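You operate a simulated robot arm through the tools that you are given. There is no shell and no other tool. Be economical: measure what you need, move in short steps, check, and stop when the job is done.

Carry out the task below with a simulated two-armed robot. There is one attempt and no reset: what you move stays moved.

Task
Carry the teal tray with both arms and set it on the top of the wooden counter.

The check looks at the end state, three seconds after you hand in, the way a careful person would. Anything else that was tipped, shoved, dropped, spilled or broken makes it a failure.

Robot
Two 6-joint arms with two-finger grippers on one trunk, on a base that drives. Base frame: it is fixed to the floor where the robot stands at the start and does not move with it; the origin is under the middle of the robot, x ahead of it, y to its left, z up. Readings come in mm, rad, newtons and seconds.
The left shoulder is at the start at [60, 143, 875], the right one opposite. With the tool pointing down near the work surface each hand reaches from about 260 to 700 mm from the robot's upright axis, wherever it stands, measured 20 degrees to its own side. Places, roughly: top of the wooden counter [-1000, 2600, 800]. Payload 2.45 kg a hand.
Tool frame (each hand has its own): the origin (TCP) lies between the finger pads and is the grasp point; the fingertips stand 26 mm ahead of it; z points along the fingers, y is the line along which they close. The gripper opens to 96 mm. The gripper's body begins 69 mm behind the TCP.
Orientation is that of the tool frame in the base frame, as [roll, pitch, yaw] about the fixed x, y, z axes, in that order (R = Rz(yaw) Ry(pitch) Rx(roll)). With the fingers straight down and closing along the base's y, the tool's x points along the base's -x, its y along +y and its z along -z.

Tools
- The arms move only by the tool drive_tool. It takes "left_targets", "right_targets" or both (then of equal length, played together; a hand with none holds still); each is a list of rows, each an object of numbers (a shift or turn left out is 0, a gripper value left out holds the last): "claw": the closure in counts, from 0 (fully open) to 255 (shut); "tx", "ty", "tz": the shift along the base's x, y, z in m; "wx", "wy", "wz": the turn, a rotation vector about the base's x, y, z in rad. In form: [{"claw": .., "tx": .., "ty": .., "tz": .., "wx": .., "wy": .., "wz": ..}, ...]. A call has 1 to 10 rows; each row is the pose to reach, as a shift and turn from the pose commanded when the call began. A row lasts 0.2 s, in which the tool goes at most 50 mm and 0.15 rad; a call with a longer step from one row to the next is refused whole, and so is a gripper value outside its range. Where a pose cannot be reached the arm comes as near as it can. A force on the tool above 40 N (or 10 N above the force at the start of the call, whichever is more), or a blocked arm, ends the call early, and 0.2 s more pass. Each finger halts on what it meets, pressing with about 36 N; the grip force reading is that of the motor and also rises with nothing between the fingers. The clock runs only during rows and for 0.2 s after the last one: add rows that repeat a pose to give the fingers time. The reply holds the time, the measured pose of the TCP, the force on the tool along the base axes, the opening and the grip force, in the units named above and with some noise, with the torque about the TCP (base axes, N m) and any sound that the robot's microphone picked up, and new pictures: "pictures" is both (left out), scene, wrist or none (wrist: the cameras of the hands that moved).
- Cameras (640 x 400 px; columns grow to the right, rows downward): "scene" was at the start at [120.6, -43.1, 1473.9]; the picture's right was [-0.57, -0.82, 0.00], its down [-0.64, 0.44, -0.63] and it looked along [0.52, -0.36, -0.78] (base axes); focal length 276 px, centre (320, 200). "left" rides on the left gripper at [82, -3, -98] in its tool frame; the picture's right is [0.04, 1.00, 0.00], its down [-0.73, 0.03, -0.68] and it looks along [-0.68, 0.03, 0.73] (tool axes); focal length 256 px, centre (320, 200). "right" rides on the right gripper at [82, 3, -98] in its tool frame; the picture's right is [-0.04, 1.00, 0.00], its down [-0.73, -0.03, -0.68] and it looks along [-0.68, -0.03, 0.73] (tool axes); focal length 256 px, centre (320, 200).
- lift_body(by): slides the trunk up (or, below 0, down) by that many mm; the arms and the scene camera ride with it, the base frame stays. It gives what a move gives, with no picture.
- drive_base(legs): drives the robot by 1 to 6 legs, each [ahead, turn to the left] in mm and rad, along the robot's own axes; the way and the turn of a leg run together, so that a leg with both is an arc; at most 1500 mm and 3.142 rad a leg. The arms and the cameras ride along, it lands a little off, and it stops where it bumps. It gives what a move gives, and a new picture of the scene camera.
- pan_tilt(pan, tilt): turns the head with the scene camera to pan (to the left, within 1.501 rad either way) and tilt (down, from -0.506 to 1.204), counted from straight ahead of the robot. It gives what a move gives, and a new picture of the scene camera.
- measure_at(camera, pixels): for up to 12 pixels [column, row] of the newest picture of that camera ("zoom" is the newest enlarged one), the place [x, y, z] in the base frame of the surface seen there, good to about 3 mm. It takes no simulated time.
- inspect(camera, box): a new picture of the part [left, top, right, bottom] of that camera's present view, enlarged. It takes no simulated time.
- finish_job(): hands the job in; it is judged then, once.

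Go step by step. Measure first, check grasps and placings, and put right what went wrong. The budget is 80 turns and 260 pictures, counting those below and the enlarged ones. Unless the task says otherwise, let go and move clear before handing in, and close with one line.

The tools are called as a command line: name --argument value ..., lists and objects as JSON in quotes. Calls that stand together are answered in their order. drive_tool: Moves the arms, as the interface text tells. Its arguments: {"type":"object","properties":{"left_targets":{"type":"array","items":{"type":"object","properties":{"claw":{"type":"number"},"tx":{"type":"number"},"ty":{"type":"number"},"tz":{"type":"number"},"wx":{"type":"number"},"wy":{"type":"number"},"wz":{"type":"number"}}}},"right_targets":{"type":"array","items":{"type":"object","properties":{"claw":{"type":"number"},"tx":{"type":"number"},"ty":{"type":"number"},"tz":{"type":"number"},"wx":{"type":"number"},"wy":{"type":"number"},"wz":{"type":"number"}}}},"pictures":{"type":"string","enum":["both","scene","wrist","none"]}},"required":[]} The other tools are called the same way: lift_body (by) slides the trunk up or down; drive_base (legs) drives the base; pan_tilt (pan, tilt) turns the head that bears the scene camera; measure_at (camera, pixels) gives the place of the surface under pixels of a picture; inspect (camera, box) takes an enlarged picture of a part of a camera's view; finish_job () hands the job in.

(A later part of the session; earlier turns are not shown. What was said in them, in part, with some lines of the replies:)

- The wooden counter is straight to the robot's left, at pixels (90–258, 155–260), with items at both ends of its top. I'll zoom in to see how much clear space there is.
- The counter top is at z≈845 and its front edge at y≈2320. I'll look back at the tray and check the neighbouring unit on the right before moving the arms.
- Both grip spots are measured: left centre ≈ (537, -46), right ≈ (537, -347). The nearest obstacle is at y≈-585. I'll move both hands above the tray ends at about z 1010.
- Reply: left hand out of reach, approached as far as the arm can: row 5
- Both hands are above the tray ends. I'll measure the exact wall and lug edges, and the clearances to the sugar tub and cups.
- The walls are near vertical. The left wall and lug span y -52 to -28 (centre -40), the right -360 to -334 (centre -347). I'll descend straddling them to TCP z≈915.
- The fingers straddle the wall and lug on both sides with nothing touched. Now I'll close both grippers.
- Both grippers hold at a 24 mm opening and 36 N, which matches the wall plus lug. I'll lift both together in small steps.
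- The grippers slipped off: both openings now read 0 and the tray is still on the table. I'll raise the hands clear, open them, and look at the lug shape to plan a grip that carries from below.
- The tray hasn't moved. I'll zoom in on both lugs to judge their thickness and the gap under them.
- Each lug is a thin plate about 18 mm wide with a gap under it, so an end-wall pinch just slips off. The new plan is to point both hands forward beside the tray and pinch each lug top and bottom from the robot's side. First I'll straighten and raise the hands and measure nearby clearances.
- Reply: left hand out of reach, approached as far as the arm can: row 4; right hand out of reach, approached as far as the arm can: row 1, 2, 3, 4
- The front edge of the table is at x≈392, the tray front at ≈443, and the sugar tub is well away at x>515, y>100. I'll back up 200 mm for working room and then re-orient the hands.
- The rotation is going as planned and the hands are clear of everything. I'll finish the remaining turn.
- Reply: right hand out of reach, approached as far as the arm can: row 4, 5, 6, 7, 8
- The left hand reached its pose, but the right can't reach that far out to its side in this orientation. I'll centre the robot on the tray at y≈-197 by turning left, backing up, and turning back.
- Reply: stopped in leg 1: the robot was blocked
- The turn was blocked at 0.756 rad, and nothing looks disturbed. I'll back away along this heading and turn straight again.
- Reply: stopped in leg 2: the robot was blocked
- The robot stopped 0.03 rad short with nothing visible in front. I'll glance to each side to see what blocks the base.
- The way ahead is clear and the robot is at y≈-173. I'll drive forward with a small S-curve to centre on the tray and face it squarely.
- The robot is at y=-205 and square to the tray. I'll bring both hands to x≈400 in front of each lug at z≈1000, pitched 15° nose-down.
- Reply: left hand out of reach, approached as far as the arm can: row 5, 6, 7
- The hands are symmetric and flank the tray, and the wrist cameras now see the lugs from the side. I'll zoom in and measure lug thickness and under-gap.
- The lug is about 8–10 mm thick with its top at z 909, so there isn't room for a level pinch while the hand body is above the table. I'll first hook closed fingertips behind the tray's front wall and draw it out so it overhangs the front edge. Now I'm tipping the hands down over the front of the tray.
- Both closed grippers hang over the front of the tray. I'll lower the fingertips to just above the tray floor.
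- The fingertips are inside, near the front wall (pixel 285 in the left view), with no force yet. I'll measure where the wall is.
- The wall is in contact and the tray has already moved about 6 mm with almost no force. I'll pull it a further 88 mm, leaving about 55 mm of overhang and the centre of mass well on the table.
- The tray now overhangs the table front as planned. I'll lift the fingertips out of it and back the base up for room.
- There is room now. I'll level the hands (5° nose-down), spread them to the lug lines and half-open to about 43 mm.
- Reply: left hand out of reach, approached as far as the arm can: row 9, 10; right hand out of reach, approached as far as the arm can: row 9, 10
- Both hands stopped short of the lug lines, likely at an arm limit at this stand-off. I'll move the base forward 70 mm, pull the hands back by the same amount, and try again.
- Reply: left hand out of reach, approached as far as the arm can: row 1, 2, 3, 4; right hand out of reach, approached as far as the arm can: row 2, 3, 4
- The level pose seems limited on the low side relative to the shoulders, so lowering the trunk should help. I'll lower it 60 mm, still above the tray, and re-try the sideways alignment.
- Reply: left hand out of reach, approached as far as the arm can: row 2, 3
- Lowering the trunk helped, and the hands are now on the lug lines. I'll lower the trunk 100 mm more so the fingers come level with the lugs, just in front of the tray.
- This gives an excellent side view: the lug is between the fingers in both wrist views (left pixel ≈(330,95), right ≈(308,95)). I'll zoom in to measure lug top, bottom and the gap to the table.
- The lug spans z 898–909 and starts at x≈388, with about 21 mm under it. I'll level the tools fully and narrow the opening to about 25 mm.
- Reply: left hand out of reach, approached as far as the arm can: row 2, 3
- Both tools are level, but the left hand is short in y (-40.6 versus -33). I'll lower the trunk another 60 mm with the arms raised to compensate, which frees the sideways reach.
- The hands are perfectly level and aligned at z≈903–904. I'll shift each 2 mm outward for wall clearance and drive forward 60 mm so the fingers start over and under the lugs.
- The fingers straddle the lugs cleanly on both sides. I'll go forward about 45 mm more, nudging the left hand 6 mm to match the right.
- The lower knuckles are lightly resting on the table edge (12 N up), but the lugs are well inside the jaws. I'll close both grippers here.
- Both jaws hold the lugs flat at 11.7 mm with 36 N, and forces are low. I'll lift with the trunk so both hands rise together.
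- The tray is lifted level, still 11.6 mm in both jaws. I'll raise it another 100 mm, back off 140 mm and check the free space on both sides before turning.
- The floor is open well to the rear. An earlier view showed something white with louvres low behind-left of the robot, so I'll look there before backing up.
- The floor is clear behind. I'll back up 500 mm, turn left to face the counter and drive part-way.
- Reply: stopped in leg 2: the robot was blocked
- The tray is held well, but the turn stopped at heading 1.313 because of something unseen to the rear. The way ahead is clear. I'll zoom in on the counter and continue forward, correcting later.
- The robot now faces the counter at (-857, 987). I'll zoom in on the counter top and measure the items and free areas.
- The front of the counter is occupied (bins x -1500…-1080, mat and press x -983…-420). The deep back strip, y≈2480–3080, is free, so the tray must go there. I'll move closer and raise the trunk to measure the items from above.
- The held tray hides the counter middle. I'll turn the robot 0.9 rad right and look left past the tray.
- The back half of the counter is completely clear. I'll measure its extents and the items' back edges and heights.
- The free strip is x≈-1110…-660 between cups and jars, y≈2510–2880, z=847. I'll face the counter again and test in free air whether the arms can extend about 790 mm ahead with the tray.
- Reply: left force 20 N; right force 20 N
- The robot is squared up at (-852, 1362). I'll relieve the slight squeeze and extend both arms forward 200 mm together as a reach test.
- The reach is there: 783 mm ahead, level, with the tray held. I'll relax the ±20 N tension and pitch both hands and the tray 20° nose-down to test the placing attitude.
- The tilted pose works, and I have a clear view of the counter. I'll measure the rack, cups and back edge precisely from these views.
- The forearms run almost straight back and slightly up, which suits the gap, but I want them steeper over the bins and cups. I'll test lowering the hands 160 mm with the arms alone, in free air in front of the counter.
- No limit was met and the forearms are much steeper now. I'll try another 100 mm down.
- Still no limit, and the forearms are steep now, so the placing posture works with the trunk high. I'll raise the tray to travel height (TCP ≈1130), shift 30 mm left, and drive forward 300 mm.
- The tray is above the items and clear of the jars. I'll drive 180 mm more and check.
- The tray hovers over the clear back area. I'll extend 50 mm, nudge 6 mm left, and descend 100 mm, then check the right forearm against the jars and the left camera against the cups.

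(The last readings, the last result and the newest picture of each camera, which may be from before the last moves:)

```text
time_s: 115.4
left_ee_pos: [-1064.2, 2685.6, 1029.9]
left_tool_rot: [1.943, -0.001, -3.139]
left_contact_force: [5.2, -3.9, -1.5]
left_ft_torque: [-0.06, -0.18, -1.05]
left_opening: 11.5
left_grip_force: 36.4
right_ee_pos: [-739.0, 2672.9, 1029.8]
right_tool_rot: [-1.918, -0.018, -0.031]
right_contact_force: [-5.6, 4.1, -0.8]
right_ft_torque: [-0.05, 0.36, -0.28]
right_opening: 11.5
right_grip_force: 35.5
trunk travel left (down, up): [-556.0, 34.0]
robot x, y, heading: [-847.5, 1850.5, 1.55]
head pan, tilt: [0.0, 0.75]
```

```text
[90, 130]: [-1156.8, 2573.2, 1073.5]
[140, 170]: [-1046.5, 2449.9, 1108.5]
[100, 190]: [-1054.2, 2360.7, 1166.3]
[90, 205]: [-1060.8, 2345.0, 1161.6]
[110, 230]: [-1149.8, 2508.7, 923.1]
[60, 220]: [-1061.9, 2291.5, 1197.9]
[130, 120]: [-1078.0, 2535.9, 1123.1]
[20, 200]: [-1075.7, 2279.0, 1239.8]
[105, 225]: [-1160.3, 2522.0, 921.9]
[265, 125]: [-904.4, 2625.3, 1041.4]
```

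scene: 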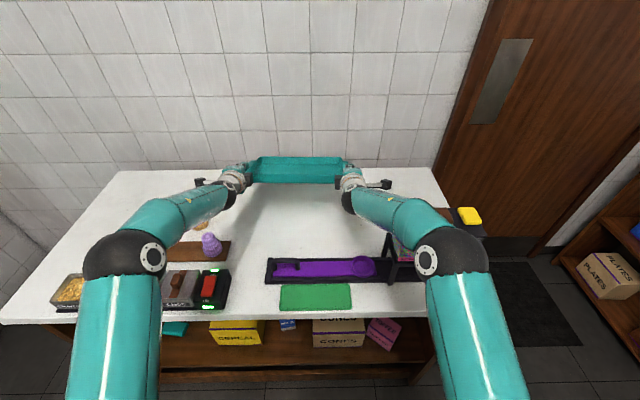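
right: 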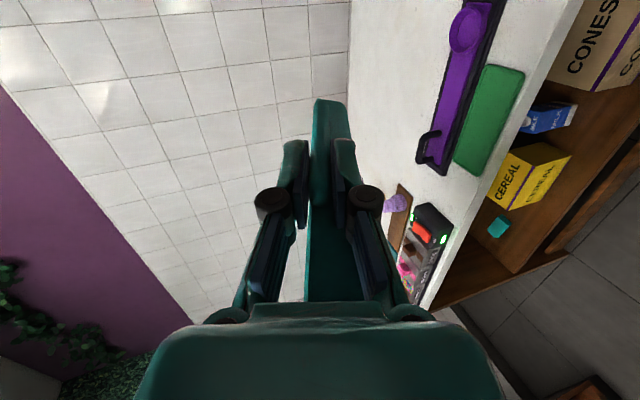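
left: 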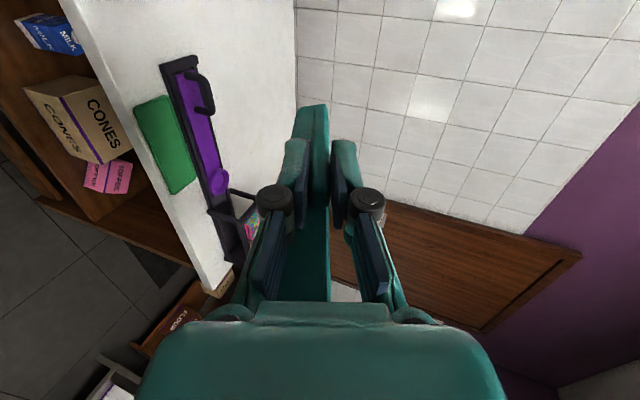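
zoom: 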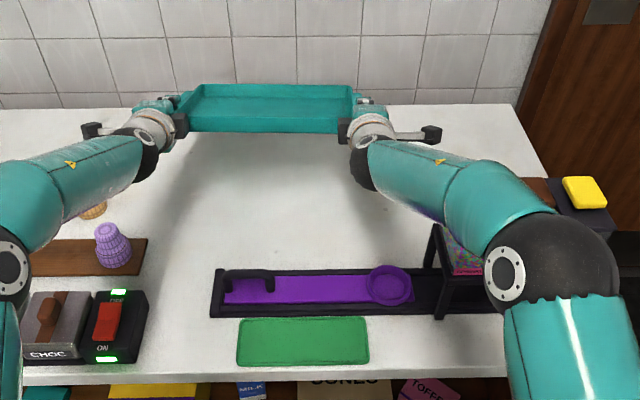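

Clearances are fine: right forearm ≥25 mm from the jars, left camera clear of the cups. I'll lower another 100 mm so the tray's far bottom edge is a few millimetres above the counter.

drive_tool --left_targets '[{"tz": -0.02}, {"tz": -0.04}, {"tz": -0.06}, {"tz": -0.075}, {"tz": -0.085}, {"tz": -0.095}, {"tz": -0.1}, {"tz": -0.1}]' --right_targets '[{"tz": -0.02}, {"tz": -0.04}, {"tz": -0.06}, {"tz": -0.075}, {"tz": -0.085}, {"tz": -0.095}, {"tz": -0.1}, {"tz": -0.1}]' --pictures "both"

inspect --camera "scene" --box '[150, 120, 500, 320]'

```text
time_s: 117.2
left_ee_pos: [-1060.0, 2692.3, 937.1]
left_tool_rot: [1.949, -0.006, -3.119]
left_contact_force: [-23.0, -5.3, -3.0]
left_ft_torque: [0.12, 0.41, -1.12]
left_opening: 11.7
left_grip_force: 35.9
left hand out of reach, approached as far as the arm can: row 4, 5, 6, 7, 8
right_ee_pos: [-736.2, 2674.8, 927.8]
right_tool_rot: [-1.917, -0.016, -0.043]
right_contact_force: [23.2, 4.5, -0.4]
right_ft_torque: [-0.23, 0.32, -0.96]
right_opening: 12.3
right_grip_force: 35.2
trunk travel left (down, up): [-556.0, 34.0]
robot x, y, heading: [-848.4, 1851.5, 1.551]
head pan, tilt: [0.0, 0.75]
```

scene: 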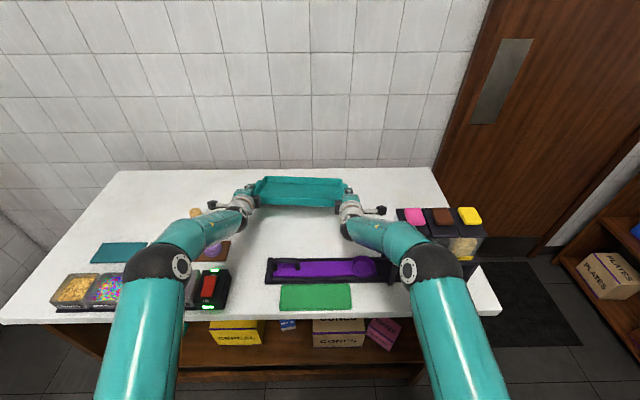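
right: 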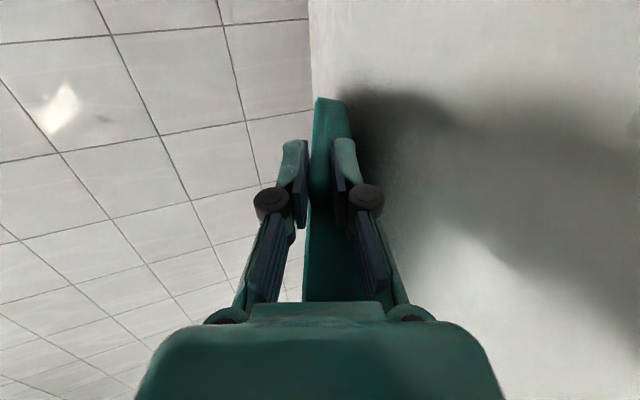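
left: 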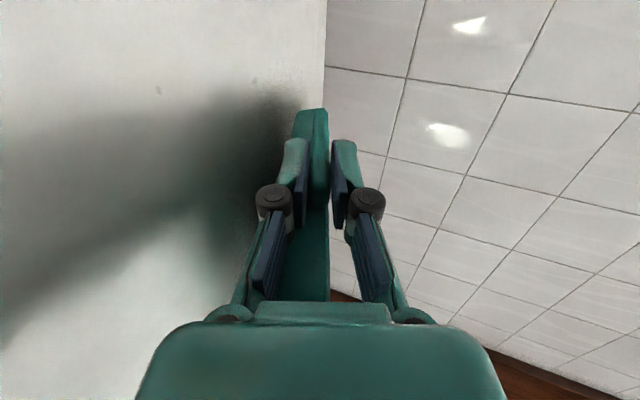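

```text
1.83 times, centred on (325, 220) of scene
```

zoom: 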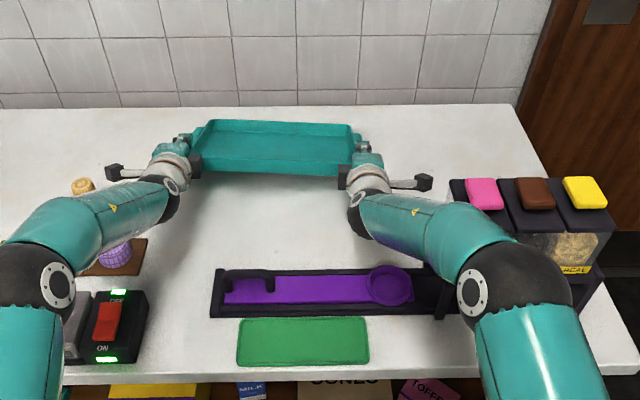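

The left hand hit its reach limit 7 mm high. I'll raise both hands 50 mm with the arms, then lower the trunk by 50 mm, so the arms work in an easier range.

drive_tool --left_targets '[{"tz": 0.02}, {"tz": 0.04}, {"tz": 0.055}, {"tz": 0.055}]' --right_targets '[{"tz": 0.02}, {"tz": 0.04}, {"tz": 0.055}, {"tz": 0.055}]' --pictures "none"

```text
time_s: 118.2
left_ee_pos: [-1060.1, 2692.8, 992.7]
left_tool_rot: [1.942, -0.001, -3.133]
left_contact_force: [-22.8, -1.8, -3.8]
left_ft_torque: [-0.1, 0.63, -0.02]
left_opening: 12.0
left_grip_force: 35.6
right_ee_pos: [-735.2, 2675.6, 983.8]
right_tool_rot: [-1.917, -0.021, -0.039]
right_contact_force: [21.2, 2.9, -0.5]
right_ft_torque: [0.01, 0.26, -1.13]
right_opening: 12.5
right_grip_force: 36.1
trunk travel left (down, up): [-556.0, 34.0]
robot x, y, heading: [-843.6, 1855.1, 1.552]
head pan, tilt: [0.0, 0.75]
```

The left hand is now 9 mm higher and squeezing slightly. I'll even that out and lower with the trunk.

drive_tool --left_targets '[{"tz": -0.005, "tx": -0.0025, "ty": -0.003}, {"tz": -0.0085, "tx": -0.004, "ty": -0.006}, {"tz": -0.0085, "tx": -0.004, "ty": -0.006}]' --right_targets '[{"tx": 0.0}, {"tx": 0.0}, {"tx": 0.0}]' --pictures "none"

lift_body --by -55

inspect --camera "scene" --box '[150, 120, 500, 320]'

```text
time_s: 119.0
left_ee_pos: [-1061.5, 2687.8, 982.1]
left_tool_rot: [1.941, -0.003, -3.138]
left_contact_force: [-18.9, 3.0, -3.5]
left_ft_torque: [-0.02, 0.45, 0.74]
left_opening: 11.8
left_grip_force: 35.4
right_ee_pos: [-737.7, 2674.6, 984.2]
right_tool_rot: [-1.918, -0.017, -0.035]
right_contact_force: [17.4, -2.8, 1.8]
right_ft_torque: [-0.05, 0.41, -0.04]
right_opening: 11.9
right_grip_force: 35.7
trunk travel left (down, up): [-556.0, 34.0]
robot x, y, heading: [-841.3, 1850.5, 1.552]
head pan, tilt: [0.0, 0.75]
```

```text
time_s: 119.9
left_ee_pos: [-1063.1, 2688.1, 929.1]
left_tool_rot: [1.942, -0.003, -3.136]
left_contact_force: [-16.6, -0.4, -1.4]
left_ft_torque: [-0.01, 0.33, 0.44]
left_opening: 11.4
left_grip_force: 36.0
right_ee_pos: [-738.3, 2674.0, 929.4]
right_tool_rot: [-1.918, -0.018, -0.039]
right_contact_force: [16.2, 0.6, -0.3]
right_ft_torque: [0.01, 0.28, -0.49]
right_opening: 11.9
right_grip_force: 36.2
trunk travel left (down, up): [-501.0, 89.0]
robot x, y, heading: [-841.0, 1855.2, 1.552]
head pan, tilt: [0.0, 0.75]
```

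```text
1.83 times, centred on (325, 220) of scene
```

zoom: 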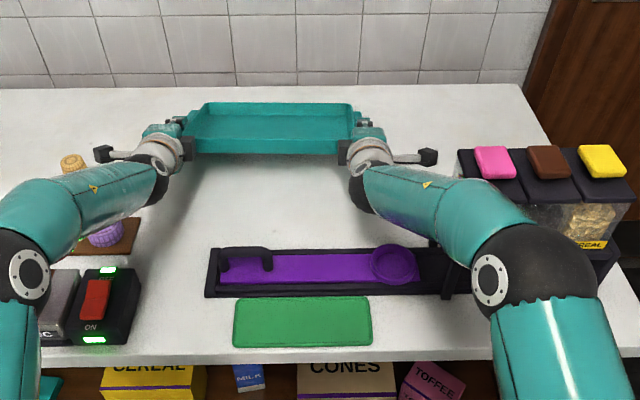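

The tray's far edge should be about 12 mm above the counter. I'll lower the last bit in small arm steps and watch for contact.

drive_tool --left_targets '[{"tz": -0.004, "tx": -0.002}, {"tz": -0.008, "tx": -0.002}, {"tz": -0.011, "tx": -0.002}, {"tz": -0.014, "tx": -0.002}]' --right_targets '[{"tz": -0.004, "tx": 0.001}, {"tz": -0.008, "tx": 0.001}, {"tz": -0.011, "tx": 0.001}, {"tz": -0.014, "tx": 0.001}]' --pictures "none"

inspect --camera "scene" --box '[230, 160, 370, 220]'

measure_at --camera "zoom" --pixels '[[320, 65], [320, 75], [320, 180], [320, 230], [130, 170], [480, 170], [320, 55], [320, 130]]'

```text
time_s: 120.9
left_ee_pos: [-1062.6, 2684.1, 920.9]
left_tool_rot: [1.934, -0.004, -3.135]
left_contact_force: [-6.9, -3.7, 10.4]
left_ft_torque: [1.28, 0.25, 0.18]
left_opening: 12.5
left_grip_force: 35.8
right_ee_pos: [-738.0, 2670.9, 919.8]
right_tool_rot: [-1.911, -0.017, -0.034]
right_contact_force: [6.2, -4.8, 9.3]
right_ft_torque: [1.22, 0.56, 0.25]
right_opening: 12.4
right_grip_force: 35.9
trunk travel left (down, up): [-501.0, 89.0]
robot x, y, heading: [-846.4, 1853.5, 1.551]
head pan, tilt: [0.0, 0.75]
```

```text
4.57 times, centred on (300, 190) of scene
```

zoom: 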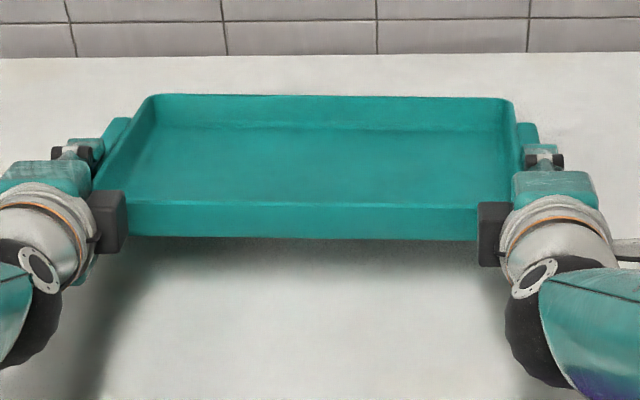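

```text
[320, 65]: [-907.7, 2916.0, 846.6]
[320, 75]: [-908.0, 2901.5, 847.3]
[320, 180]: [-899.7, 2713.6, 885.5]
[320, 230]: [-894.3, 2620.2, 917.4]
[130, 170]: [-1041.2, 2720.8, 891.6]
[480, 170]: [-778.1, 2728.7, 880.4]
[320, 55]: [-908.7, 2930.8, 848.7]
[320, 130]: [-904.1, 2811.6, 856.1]
```

Contact is confirmed (≈+10 N on each hand), with the far edge resting at y≈2800 on the bare top. I'll open slowly to about 30 mm so the lugs settle onto the lower fingers.

drive_tool --left_targets '[{"claw": 222, "tz": 0.001}, {"claw": 216, "tz": 0.002}, {"claw": 210, "tz": 0.003}, {"claw": 204, "tz": 0.003}, {"claw": 198, "tz": 0.003}, {"claw": 192, "tz": 0.003}, {"claw": 186, "tz": 0.003}, {"claw": 180, "tz": 0.003}, {"claw": 175, "tz": 0.003}]' --right_targets '[{"claw": 222, "tz": 0.001}, {"claw": 216, "tz": 0.002}, {"claw": 210, "tz": 0.003}, {"claw": 204, "tz": 0.003}, {"claw": 198, "tz": 0.003}, {"claw": 192, "tz": 0.003}, {"claw": 186, "tz": 0.003}, {"claw": 180, "tz": 0.003}, {"claw": 175, "tz": 0.003}]' --pictures "both"

inspect --camera "left" --box '[220, 90, 420, 260]'

inspect --camera "right" --box '[220, 90, 420, 260]'

```text
time_s: 122.9
left_ee_pos: [-1061.6, 2688.6, 916.9]
left_tool_rot: [1.943, -0.002, -3.137]
left_contact_force: [-0.5, -0.6, 0.0]
left_ft_torque: [-0.01, 0.01, 0.01]
left_opening: 30.5
left_grip_force: 0.1
right_ee_pos: [-738.5, 2673.5, 918.2]
right_tool_rot: [-1.917, -0.018, -0.034]
right_contact_force: [-0.1, -0.2, -1.4]
right_ft_torque: [0.02, -0.01, 0.0]
right_opening: 30.6
right_grip_force: 0.3
trunk travel left (down, up): [-501.0, 89.0]
robot x, y, heading: [-844.6, 1850.5, 1.553]
head pan, tilt: [0.0, 0.75]
```

scene: 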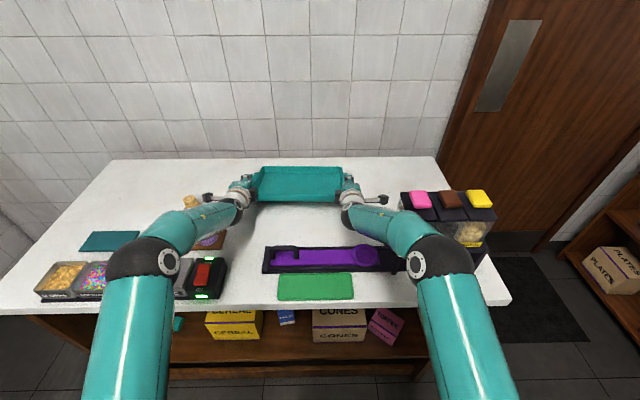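
right: 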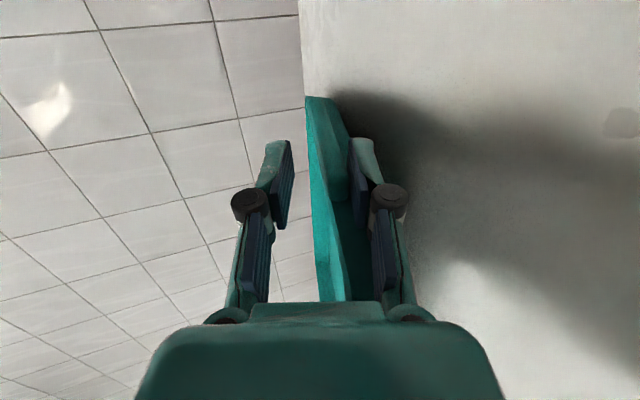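
left: 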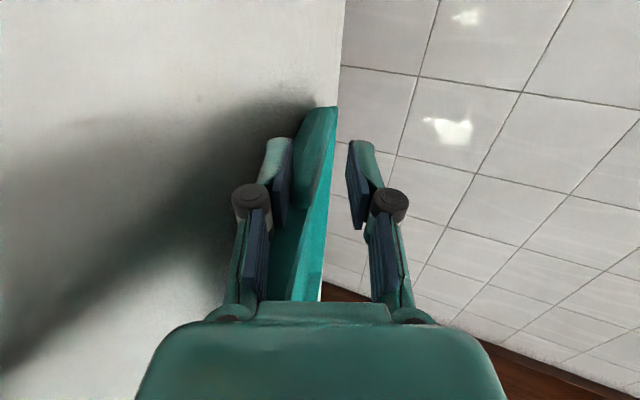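

```text
2.35 times, centred on (320, 175) of left
```

zoom: 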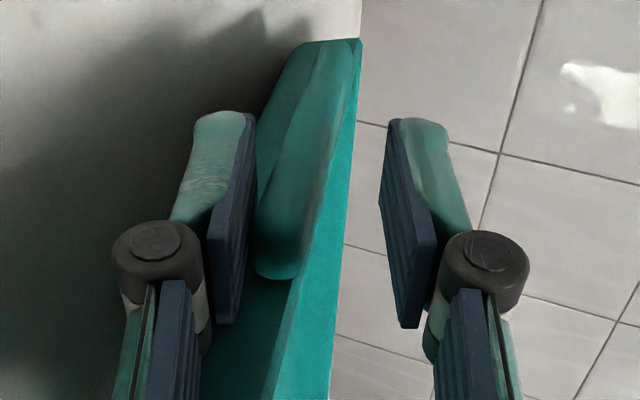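

```text
2.35 times, centred on (320, 175) of right
```

zoom: 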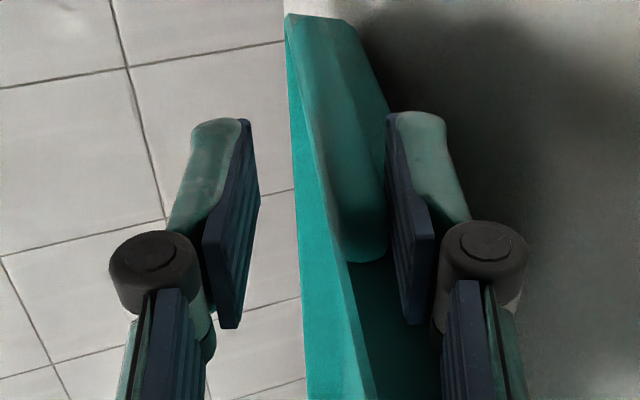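

The near side now rests on the lower fingers at the lug ends with the far edge on the counter. I'll lower while backing out slowly, halfway first.

drive_tool --left_targets '[{"ty": -0.004, "tz": -0.003}, {"ty": -0.008, "tz": -0.006}, {"ty": -0.012, "tz": -0.01}, {"ty": -0.016, "tz": -0.014}, {"ty": -0.02, "tz": -0.018}]' --right_targets '[{"ty": -0.004, "tz": -0.003}, {"ty": -0.008, "tz": -0.006}, {"ty": -0.012, "tz": -0.01}, {"ty": -0.016, "tz": -0.014}, {"ty": -0.02, "tz": -0.018}]' --pictures "none"

inspect --camera "left" --box '[220, 90, 420, 260]'

inspect --camera "right" --box '[220, 90, 420, 260]'

inspect --camera "scene" --box '[150, 120, 500, 320]'

measure_at --camera "zoom" --pixels '[[280, 88], [280, 95], [280, 140], [280, 155], [200, 150], [350, 150]]'

```text
time_s: 124.1
left_ee_pos: [-1057.1, 2673.8, 906.3]
left_tool_rot: [1.947, -0.007, -3.121]
left_contact_force: [-27.4, 2.1, -0.6]
left_ft_torque: [0.36, -0.05, -1.57]
left_opening: 26.6
left_grip_force: 0.1
left hand out of reach, approached as far as the arm can: row 3, 4, 5
right_ee_pos: [-733.3, 2654.1, 901.7]
right_tool_rot: [-1.915, -0.018, -0.042]
right_contact_force: [28.8, -1.5, 2.5]
right_ft_torque: [0.17, -0.05, 1.58]
right_opening: 26.6
right_grip_force: 0.1
trunk travel left (down, up): [-501.0, 89.0]
robot x, y, heading: [-844.4, 1849.1, 1.555]
head pan, tilt: [0.0, 0.75]
```

```text
2.35 times, centred on (320, 175) of left
```

zoom: 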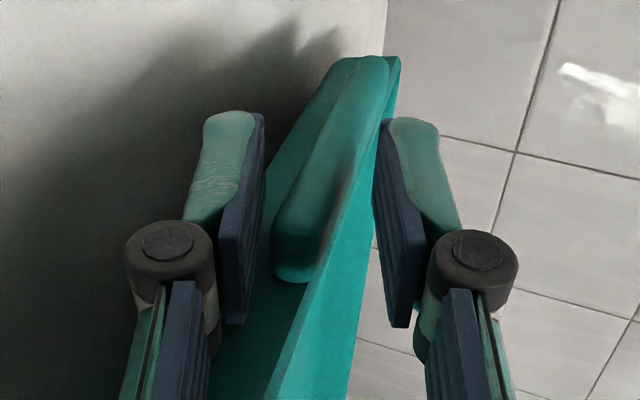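

```text
2.35 times, centred on (320, 175) of right
```

zoom: 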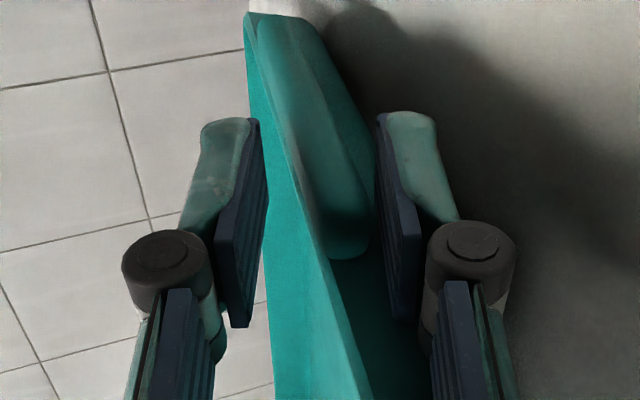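

```text
1.83 times, centred on (325, 220) of scene
```

zoom: 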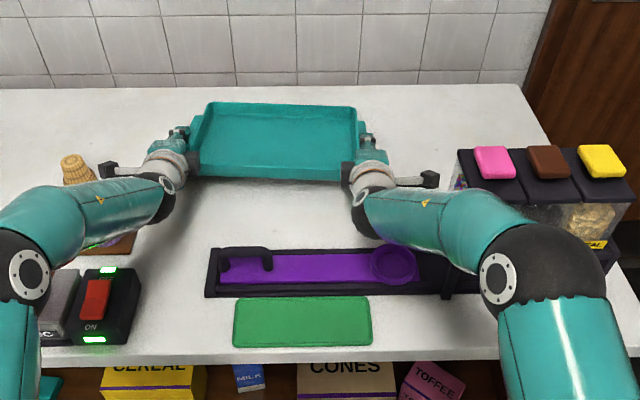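

```text
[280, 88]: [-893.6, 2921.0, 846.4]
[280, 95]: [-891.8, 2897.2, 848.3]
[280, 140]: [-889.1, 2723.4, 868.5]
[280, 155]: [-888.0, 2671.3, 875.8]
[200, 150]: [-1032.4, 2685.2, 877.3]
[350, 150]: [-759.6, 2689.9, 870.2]
```

The left arm is again at its limit and drifted inward, so both hands now press on the tray sides (±27 N). I'll raise the hands slightly, spread them 5 mm each, and use the trunk for the remaining descent.

drive_tool --left_targets '[{"tz": 0.006, "tx": -0.002}, {"tz": 0.012, "tx": -0.005, "ty": -0.004}, {"tz": 0.016, "tx": -0.008, "ty": -0.008}, {"tz": 0.016, "tx": -0.008, "ty": -0.008}]' --right_targets '[{"tz": 0.008, "tx": 0.001}, {"tz": 0.015, "tx": 0.001}, {"tz": 0.02, "tx": 0.001}, {"tz": 0.02, "tx": 0.001}]' --pictures "none"

inspect --camera "left" --box '[220, 90, 420, 260]'

inspect --camera "right" --box '[220, 90, 420, 260]'

```text
time_s: 125.1
left_ee_pos: [-1060.8, 2669.5, 921.9]
left_tool_rot: [1.949, -0.006, -3.128]
left_contact_force: [-18.9, 1.0, -0.1]
left_ft_torque: [-0.04, -0.01, -1.1]
left_opening: 31.7
left_grip_force: 1.3
left hand out of reach, approached as far as the arm can: row 3, 4
right_ee_pos: [-736.5, 2655.0, 918.9]
right_tool_rot: [-1.919, -0.016, -0.035]
right_contact_force: [18.8, -0.9, -2.2]
right_ft_torque: [-0.05, -0.02, 1.06]
right_opening: 32.5
right_grip_force: 1.3
trunk travel left (down, up): [-501.0, 89.0]
robot x, y, heading: [-844.4, 1850.3, 1.558]
head pan, tilt: [0.0, 0.75]
```

```text
2.35 times, centred on (320, 175) of left
```

zoom: 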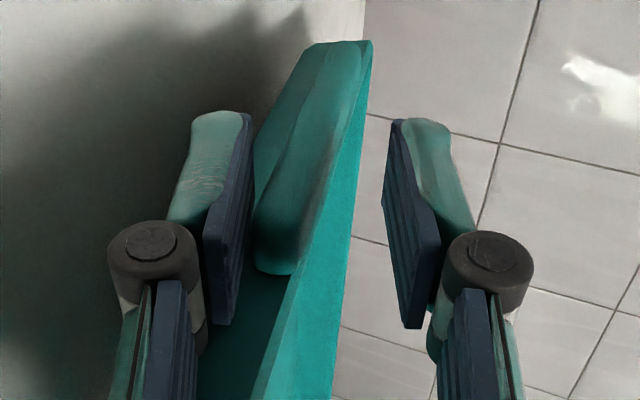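

```text
2.35 times, centred on (320, 175) of right
```

zoom: 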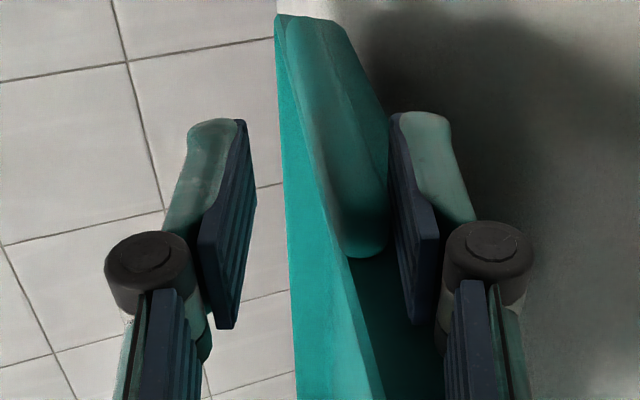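

The lateral limit appears when the arms retract at this height. I'll re-extend the arms 20 mm with a wider spread, then use the base for the retreat and the trunk for the descent.

drive_tool --left_targets '[{"ty": 0.007, "tx": -0.002}, {"ty": 0.014, "tx": -0.004}, {"ty": 0.02, "tx": -0.006}, {"ty": 0.02, "tx": -0.006}]' --right_targets '[{"ty": 0.007, "tx": 0.0}, {"ty": 0.014, "tx": 0.001}, {"ty": 0.02, "tx": 0.002}, {"ty": 0.02, "tx": 0.002}]' --pictures "none"

lift_body --by -12

```text
time_s: 126.1
left_ee_pos: [-1065.4, 2687.8, 923.6]
left_tool_rot: [1.944, -0.002, -3.14]
left_contact_force: [0.6, -0.4, -1.4]
left_ft_torque: [-0.01, 0.02, -0.03]
left_opening: 31.0
left_grip_force: 0.7
right_ee_pos: [-736.4, 2675.3, 920.2]
right_tool_rot: [-1.917, -0.018, -0.033]
right_contact_force: [-1.3, 0.6, 0.0]
right_ft_torque: [-0.03, 0.01, 0.02]
right_opening: 30.3
right_grip_force: 0.4
trunk travel left (down, up): [-501.0, 89.0]
robot x, y, heading: [-845.9, 1855.5, 1.553]
head pan, tilt: [0.0, 0.75]
```

```text
time_s: 126.7
left_ee_pos: [-1066.8, 2687.7, 912.4]
left_tool_rot: [1.942, -0.002, -3.137]
left_contact_force: [0.3, -0.1, -2.1]
left_ft_torque: [0.03, 0.06, 0.02]
left_opening: 30.8
left_grip_force: 0.9
right_ee_pos: [-735.0, 2674.6, 908.7]
right_tool_rot: [-1.919, -0.016, -0.036]
right_contact_force: [1.2, 0.4, -0.2]
right_ft_torque: [-0.02, 0.02, -0.01]
right_opening: 30.7
right_grip_force: 0.1
trunk travel left (down, up): [-489.0, 101.0]
robot x, y, heading: [-848.4, 1849.8, 1.55]
head pan, tilt: [0.0, 0.75]
```

The side forces are gone. I'll back the base 20 mm and lower the trunk 14 mm, then check.

drive_base --legs '[[-20, 0]]'

lift_body --by -14

inspect --camera "left" --box '[220, 90, 420, 260]'

inspect --camera "right" --box '[220, 90, 420, 260]'

```text
time_s: 127.5
left_ee_pos: [-1066.6, 2666.2, 914.0]
left_tool_rot: [1.94, -0.001, -3.136]
left_contact_force: [0.0, -0.2, -0.4]
left_ft_torque: [-0.03, 0.02, -0.02]
left_opening: 30.7
left_grip_force: 0.2
right_ee_pos: [-736.7, 2651.4, 909.4]
right_tool_rot: [-1.916, -0.017, -0.035]
right_contact_force: [-0.2, -0.7, 0.4]
right_ft_torque: [-0.02, 0.03, -0.03]
right_opening: 30.5
right_grip_force: 0.4
trunk travel left (down, up): [-489.0, 101.0]
robot x, y, heading: [-843.8, 1831.6, 1.555]
head pan, tilt: [0.0, 0.75]
```

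scene: 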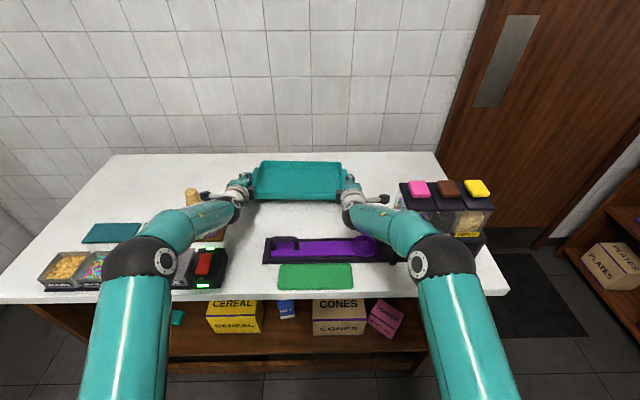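

```text
time_s: 128.2
left_ee_pos: [-1067.4, 2667.5, 899.1]
left_tool_rot: [1.943, 0.0, -3.137]
left_contact_force: [0.1, 0.2, -1.0]
left_ft_torque: [0.03, 0.03, 0.02]
left_opening: 31.0
left_grip_force: 0.8
right_ee_pos: [-736.3, 2654.7, 895.6]
right_tool_rot: [-1.917, -0.017, -0.034]
right_contact_force: [-0.2, 0.5, -0.8]
right_ft_torque: [0.01, -0.01, -0.01]
right_opening: 30.5
right_grip_force: 0.2
trunk travel left (down, up): [-475.0, 115.0]
robot x, y, heading: [-848.0, 1834.9, 1.556]
head pan, tilt: [0.0, 0.75]
```

```text
2.35 times, centred on (320, 175) of left
```

zoom: 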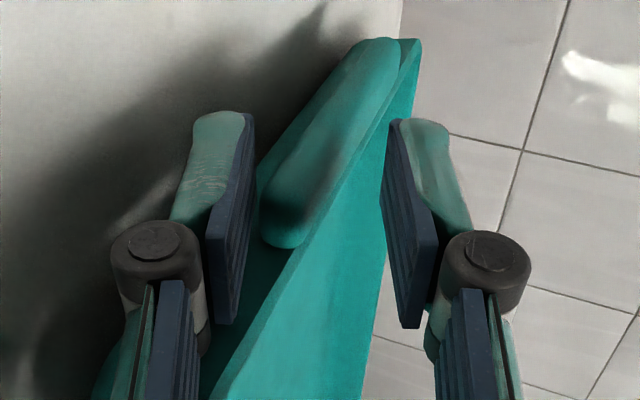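

```text
2.35 times, centred on (320, 175) of right
```

zoom: 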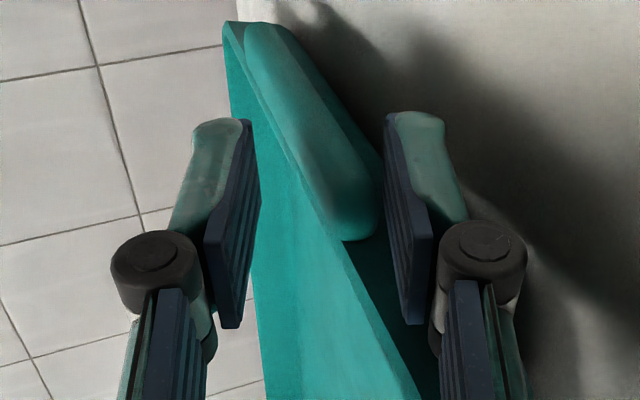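

The tray is lowering well. I'll measure its near rim and floor heights to see how far it is from flat.

inspect --camera "scene" --box '[230, 140, 370, 220]'

measure_at --camera "zoom" --pixels '[[310, 110], [310, 150], [310, 200], [310, 240], [310, 258], [310, 272], [310, 300], [130, 250], [490, 250]]'

```text
4.57 times, centred on (300, 180) of scene
```

zoom: 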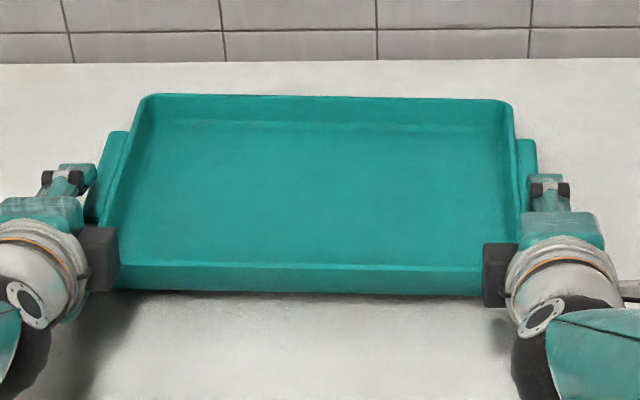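

```text
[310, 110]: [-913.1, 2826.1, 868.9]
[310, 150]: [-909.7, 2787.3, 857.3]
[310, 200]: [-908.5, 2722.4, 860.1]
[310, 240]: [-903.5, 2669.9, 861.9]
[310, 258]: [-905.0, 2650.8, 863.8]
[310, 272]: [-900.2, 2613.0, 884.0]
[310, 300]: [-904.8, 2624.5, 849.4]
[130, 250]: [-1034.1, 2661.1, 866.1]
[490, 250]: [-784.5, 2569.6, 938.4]
```

The tray is only about 2.7° from flat, with the near edge ≈8 mm up. I'll back 8 mm and lower 10 mm more to set it down.

drive_base --legs '[[-8, 0]]'

lift_body --by -10

inspect --camera "scene" --box '[230, 140, 370, 220]'

measure_at --camera "zoom" --pixels '[[310, 150], [310, 200], [310, 240], [310, 258], [160, 150], [160, 240], [470, 150], [470, 240]]'

inspect --camera "left" --box '[220, 90, 420, 260]'

inspect --camera "right" --box '[220, 90, 420, 260]'

```text
time_s: 128.9
left_ee_pos: [-1066.9, 2658.6, 898.0]
left_tool_rot: [1.941, -0.002, -3.14]
left_contact_force: [0.3, -0.4, -1.9]
left_ft_torque: [-0.01, 0.01, -0.04]
left_opening: 30.9
left_grip_force: 1.3
right_ee_pos: [-735.6, 2644.8, 895.1]
right_tool_rot: [-1.919, -0.018, -0.035]
right_contact_force: [0.3, 0.1, -0.5]
right_ft_torque: [0.0, 0.01, -0.02]
right_opening: 30.3
right_grip_force: 0.3
trunk travel left (down, up): [-475.0, 115.0]
robot x, y, heading: [-845.0, 1824.1, 1.555]
head pan, tilt: [0.0, 0.75]
```

scene: 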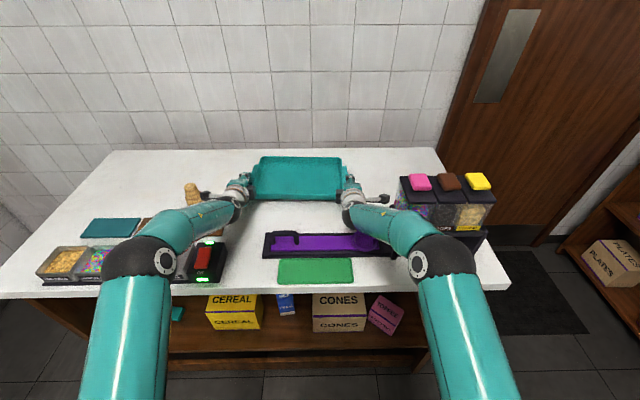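

```text
time_s: 129.5
left_ee_pos: [-1066.1, 2658.4, 889.6]
left_tool_rot: [1.943, -0.002, -3.137]
left_contact_force: [-0.3, 0.0, -1.1]
left_ft_torque: [-0.01, 0.02, -0.03]
left_opening: 30.8
left_grip_force: 1.2
right_ee_pos: [-736.0, 2645.1, 885.5]
right_tool_rot: [-1.919, -0.018, -0.036]
right_contact_force: [0.1, -0.4, -0.6]
right_ft_torque: [0.0, 0.0, -0.01]
right_opening: 30.0
right_grip_force: 0.1
trunk travel left (down, up): [-465.0, 125.0]
robot x, y, heading: [-841.6, 1828.3, 1.555]
head pan, tilt: [0.0, 0.75]
```

```text
4.57 times, centred on (300, 180) of scene
```

zoom: 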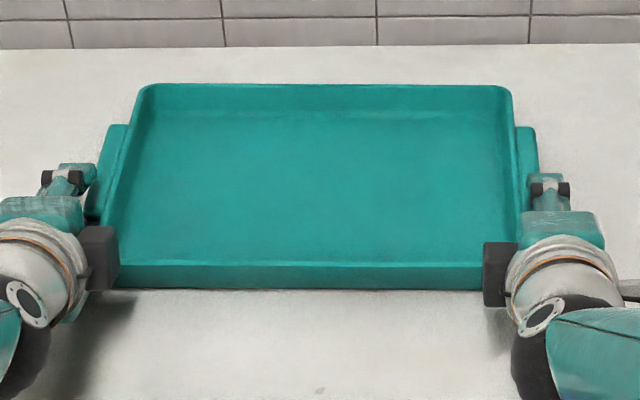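

```text
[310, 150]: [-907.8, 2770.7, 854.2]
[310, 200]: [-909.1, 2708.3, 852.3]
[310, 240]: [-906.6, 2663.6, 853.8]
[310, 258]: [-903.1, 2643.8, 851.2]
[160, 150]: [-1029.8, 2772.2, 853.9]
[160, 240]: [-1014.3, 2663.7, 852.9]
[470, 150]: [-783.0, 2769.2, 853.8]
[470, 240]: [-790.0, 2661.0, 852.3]
```

```text
2.35 times, centred on (320, 175) of left
```

zoom: 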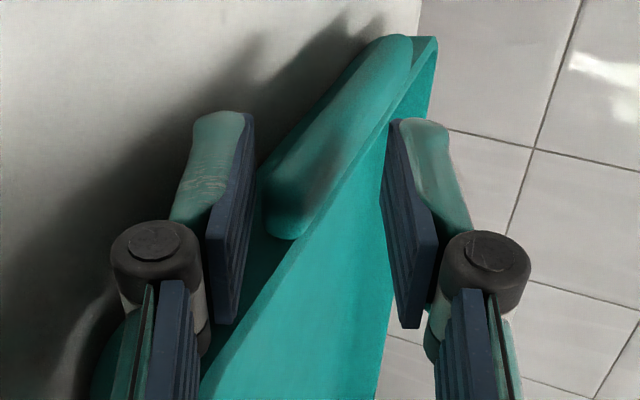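

```text
2.35 times, centred on (320, 175) of right
```

zoom: 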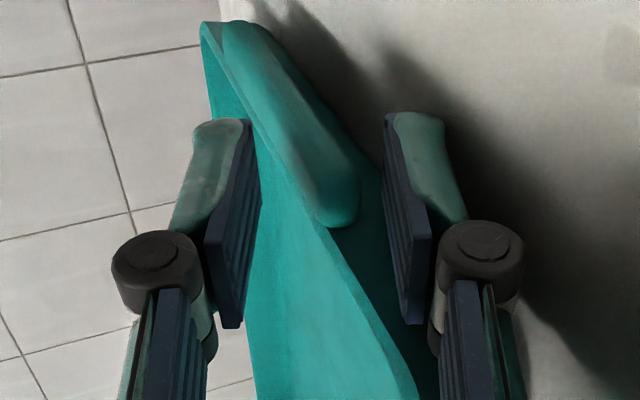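

The tray lies flat: floor z≈852–854 at all eight points. Before withdrawing I must check the left hand's camera mount against the two cups, so I'll zoom there.

inspect --camera "scene" --box '[170, 160, 270, 230]'

measure_at --camera "zoom" --pixels '[[220, 225], [200, 235], [215, 245], [240, 235], [260, 230], [140, 190], [150, 210], [165, 200], [130, 230], [340, 280], [215, 215], [205, 225]]'

```text
5.71 times, centred on (220, 195) of scene
```

zoom: 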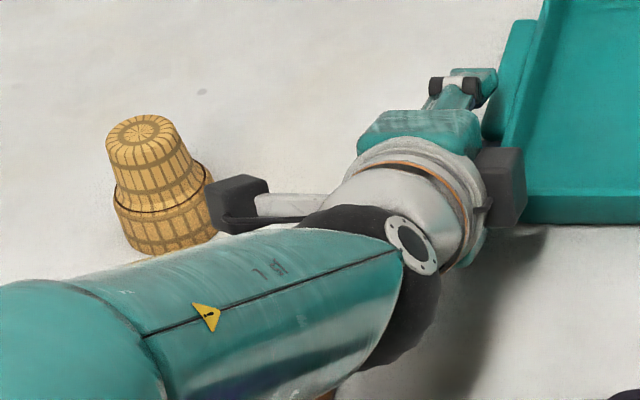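

```text
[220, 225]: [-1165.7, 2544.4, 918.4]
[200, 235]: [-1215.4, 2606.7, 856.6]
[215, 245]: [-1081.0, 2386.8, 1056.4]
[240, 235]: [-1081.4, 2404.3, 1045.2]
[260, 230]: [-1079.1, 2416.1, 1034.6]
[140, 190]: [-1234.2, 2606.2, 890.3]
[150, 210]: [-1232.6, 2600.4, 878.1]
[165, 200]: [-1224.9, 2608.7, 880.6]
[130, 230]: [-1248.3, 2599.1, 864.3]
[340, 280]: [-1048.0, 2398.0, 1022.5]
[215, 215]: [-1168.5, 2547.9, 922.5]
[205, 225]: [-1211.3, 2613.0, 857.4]
```

The left camera is about 14 mm from the purple cup, so backing out directly is risky. Since the fingers overlap each lug by only ≈13 mm sideways, I'll slide both hands outward ≈18 mm (left also 8 mm forward), then go straight up.

drive_tool --left_targets '[{"ty": 0.004}, {"ty": 0.008, "tx": -0.004}, {"ty": 0.008, "tx": -0.009}, {"ty": 0.008, "tx": -0.014}, {"ty": 0.008, "tx": -0.018}, {"ty": 0.008, "tx": -0.018}]' --right_targets '[{"tx": 0.0}, {"tx": 0.004}, {"tx": 0.009}, {"tx": 0.014}, {"tx": 0.02}, {"tx": 0.02}]' --pictures "both"

inspect --camera "scene" --box '[170, 140, 410, 260]'

```text
time_s: 130.9
left_ee_pos: [-1084.8, 2667.4, 889.4]
left_tool_rot: [1.945, -0.002, -3.133]
left_contact_force: [0.3, 0.7, -0.2]
left_ft_torque: [-0.02, 0.02, 0.01]
left_opening: 30.1
left_grip_force: 0.1
right_ee_pos: [-715.9, 2646.6, 884.6]
right_tool_rot: [-1.918, -0.016, -0.035]
right_contact_force: [-0.2, -1.5, -0.2]
right_ft_torque: [-0.01, -0.03, 0.01]
right_opening: 29.8
right_grip_force: 0.0
trunk travel left (down, up): [-465.0, 125.0]
robot x, y, heading: [-843.2, 1822.1, 1.554]
head pan, tilt: [0.0, 0.75]
```

scene: 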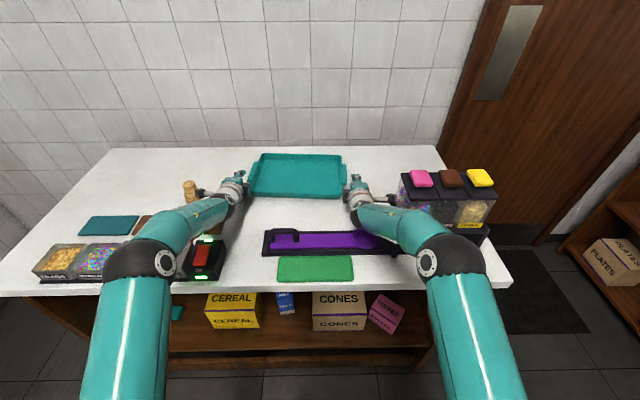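
right: 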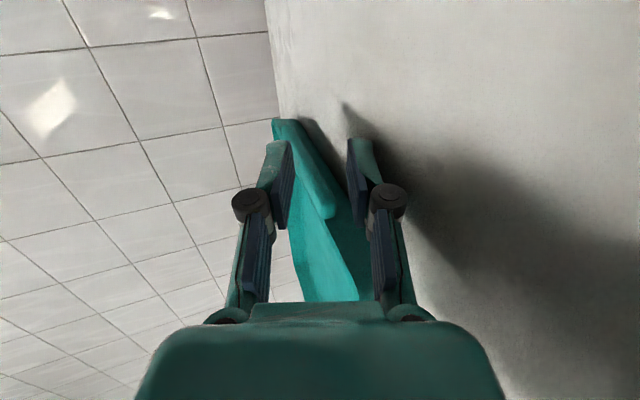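
left: 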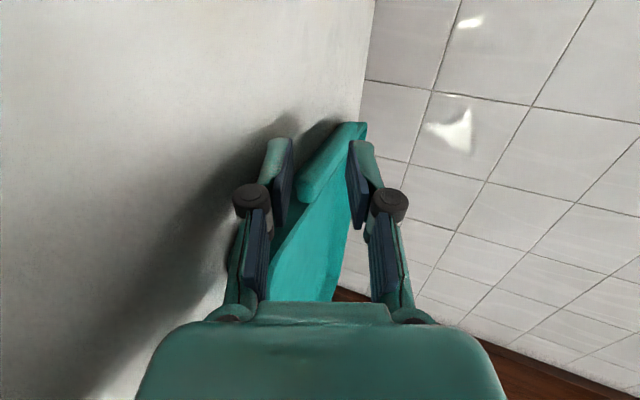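

```text
2.67 times, centred on (290, 200) of scene
```

zoom: 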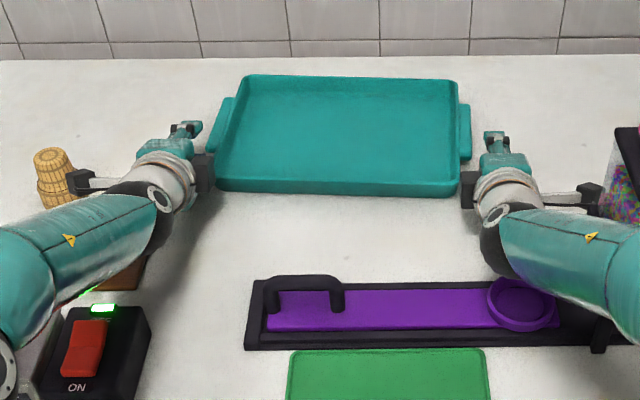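

Both hands moved out with no force on the tray. I'll measure lug outer edges versus fingertips, and the right camera versus the jars, before raising.

measure_at --camera "zoom" --pixels '[[226, 105], [219, 130], [212, 150], [198, 128], [468, 110], [470, 150], [488, 140], [505, 140], [590, 190], [610, 190], [70, 175], [62, 180]]'

inspect --camera "left" --box '[220, 90, 420, 260]'

inspect --camera "right" --box '[220, 90, 420, 260]'

```text
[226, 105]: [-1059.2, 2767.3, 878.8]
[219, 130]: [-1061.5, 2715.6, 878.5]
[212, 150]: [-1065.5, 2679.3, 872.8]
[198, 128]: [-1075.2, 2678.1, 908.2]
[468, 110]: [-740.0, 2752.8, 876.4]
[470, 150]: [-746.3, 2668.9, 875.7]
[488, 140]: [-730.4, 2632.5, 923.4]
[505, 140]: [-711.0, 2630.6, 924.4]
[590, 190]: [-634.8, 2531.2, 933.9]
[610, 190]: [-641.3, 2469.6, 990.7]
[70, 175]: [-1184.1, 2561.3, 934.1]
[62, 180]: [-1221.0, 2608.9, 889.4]
```

```text
2.35 times, centred on (320, 175) of left
```

zoom: 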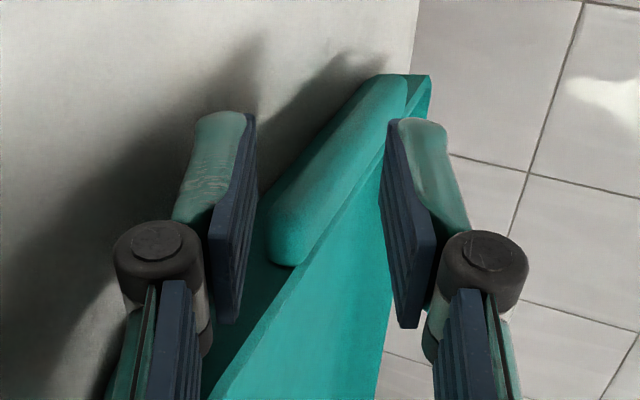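

```text
2.35 times, centred on (320, 175) of right
```

zoom: 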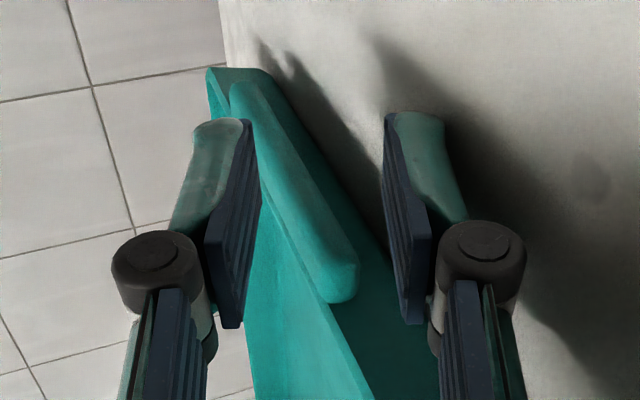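

Fingers are clear of both lugs (≈7 mm left, ≈12 mm right). I'll lift straight up with the trunk.

lift_body --by 30

lift_body --by 95

inspect --camera "scene" --box '[120, 120, 520, 320]'

```text
time_s: 131.6
left_ee_pos: [-1084.1, 2669.0, 919.4]
left_tool_rot: [1.946, -0.003, -3.133]
left_contact_force: [0.8, 0.3, -0.1]
left_ft_torque: [0.02, 0.02, 0.0]
left_opening: 29.8
left_grip_force: 0.0
right_ee_pos: [-715.8, 2646.2, 915.9]
right_tool_rot: [-1.919, -0.017, -0.034]
right_contact_force: [-0.4, 0.4, -0.5]
right_ft_torque: [0.01, -0.03, -0.02]
right_opening: 29.8
right_grip_force: 0.1
trunk travel left (down, up): [-495.0, 95.0]
robot x, y, heading: [-844.4, 1824.4, 1.554]
head pan, tilt: [0.0, 0.75]
```

```text
time_s: 132.9
left_ee_pos: [-1083.7, 2668.2, 1013.6]
left_tool_rot: [1.946, -0.003, -3.132]
left_contact_force: [-0.5, -0.2, 0.4]
left_ft_torque: [0.02, -0.01, -0.02]
left_opening: 30.0
left_grip_force: 0.1
right_ee_pos: [-715.6, 2645.7, 1009.2]
right_tool_rot: [-1.917, -0.018, -0.036]
right_contact_force: [0.1, -0.2, 0.1]
right_ft_torque: [0.0, 0.0, -0.01]
right_opening: 30.0
right_grip_force: 0.2
trunk travel left (down, up): [-590.0, 0.0]
robot x, y, heading: [-842.3, 1824.2, 1.555]
head pan, tilt: [0.0, 0.75]
```

```text
1.60 times, centred on (320, 220) of scene
```

zoom: 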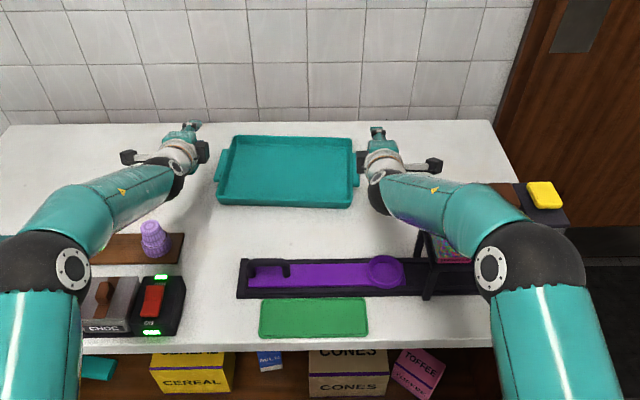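

The tray rests alone on the counter and the hands are above it. I'll raise the hands another 130 mm to clear the jars, then back away.

drive_tool --left_targets '[{"tz": 0.03}, {"tz": 0.06}, {"tz": 0.09}, {"tz": 0.12}, {"tz": 0.14}, {"tz": 0.14}]' --right_targets '[{"tz": 0.03}, {"tz": 0.06, "tx": -0.01}, {"tz": 0.09, "tx": -0.02}, {"tz": 0.12, "tx": -0.03}, {"tz": 0.14, "tx": -0.03}, {"tz": 0.14, "tx": -0.03}]' --pictures "none"

drive_base --legs '[[-600, 0]]'

inspect --camera "scene" --box '[120, 60, 520, 260]'

```text
time_s: 134.3
left_ee_pos: [-1084.9, 2667.0, 1152.7]
left_tool_rot: [1.945, -0.004, -3.134]
left_contact_force: [0.2, -0.1, -0.5]
left_ft_torque: [0.02, 0.03, 0.0]
left_opening: 30.0
left_grip_force: 0.2
right_ee_pos: [-747.5, 2647.8, 1149.7]
right_tool_rot: [-1.918, -0.018, -0.032]
right_contact_force: [0.5, 0.5, -0.1]
right_ft_torque: [0.01, 0.01, -0.01]
right_opening: 30.0
right_grip_force: 0.0
trunk travel left (down, up): [-590.0, 0.0]
robot x, y, heading: [-844.7, 1827.5, 1.556]
head pan, tilt: [0.0, 0.75]
```

```text
time_s: 137.8
left_ee_pos: [-1098.6, 2064.2, 1153.7]
left_tool_rot: [1.945, -0.004, -3.128]
left_contact_force: [-0.2, -0.2, 0.0]
left_ft_torque: [0.0, -0.01, 0.0]
left_opening: 30.1
left_grip_force: 0.1
right_ee_pos: [-759.8, 2044.4, 1149.4]
right_tool_rot: [-1.918, -0.018, -0.029]
right_contact_force: [0.7, 0.0, 0.2]
right_ft_torque: [-0.01, 0.04, 0.02]
right_opening: 30.3
right_grip_force: 0.0
trunk travel left (down, up): [-590.0, 0.0]
robot x, y, heading: [-858.5, 1224.1, 1.557]
head pan, tilt: [0.0, 0.75]
```

scene: 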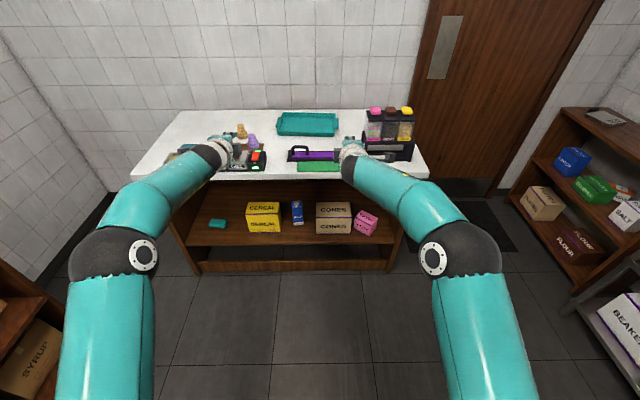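

```text
1.60 times, centred on (320, 160) of scene
```

zoom: 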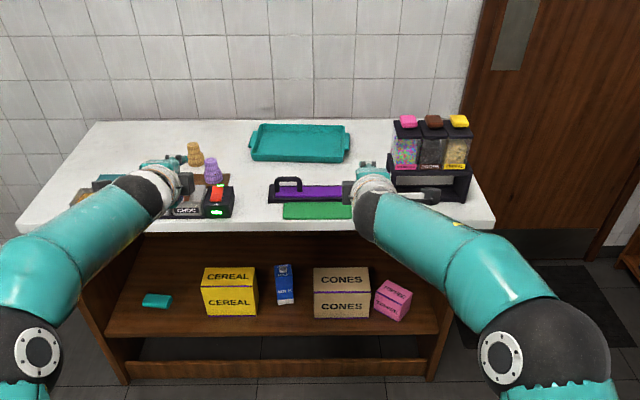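

The pictures show the tray flat on the counter top at zoom pixels (250–350, 125–160). The cups, bins, press and jars stand where they were, and the robot is well clear, so I'm handing in.

finish_job

```text
The job is handed in.
```

The teal tray was carried with both arms and set flat on the clear back part of the wooden counter's top. It has been released, nothing else looks disturbed in the pictures, and the job is handed in.
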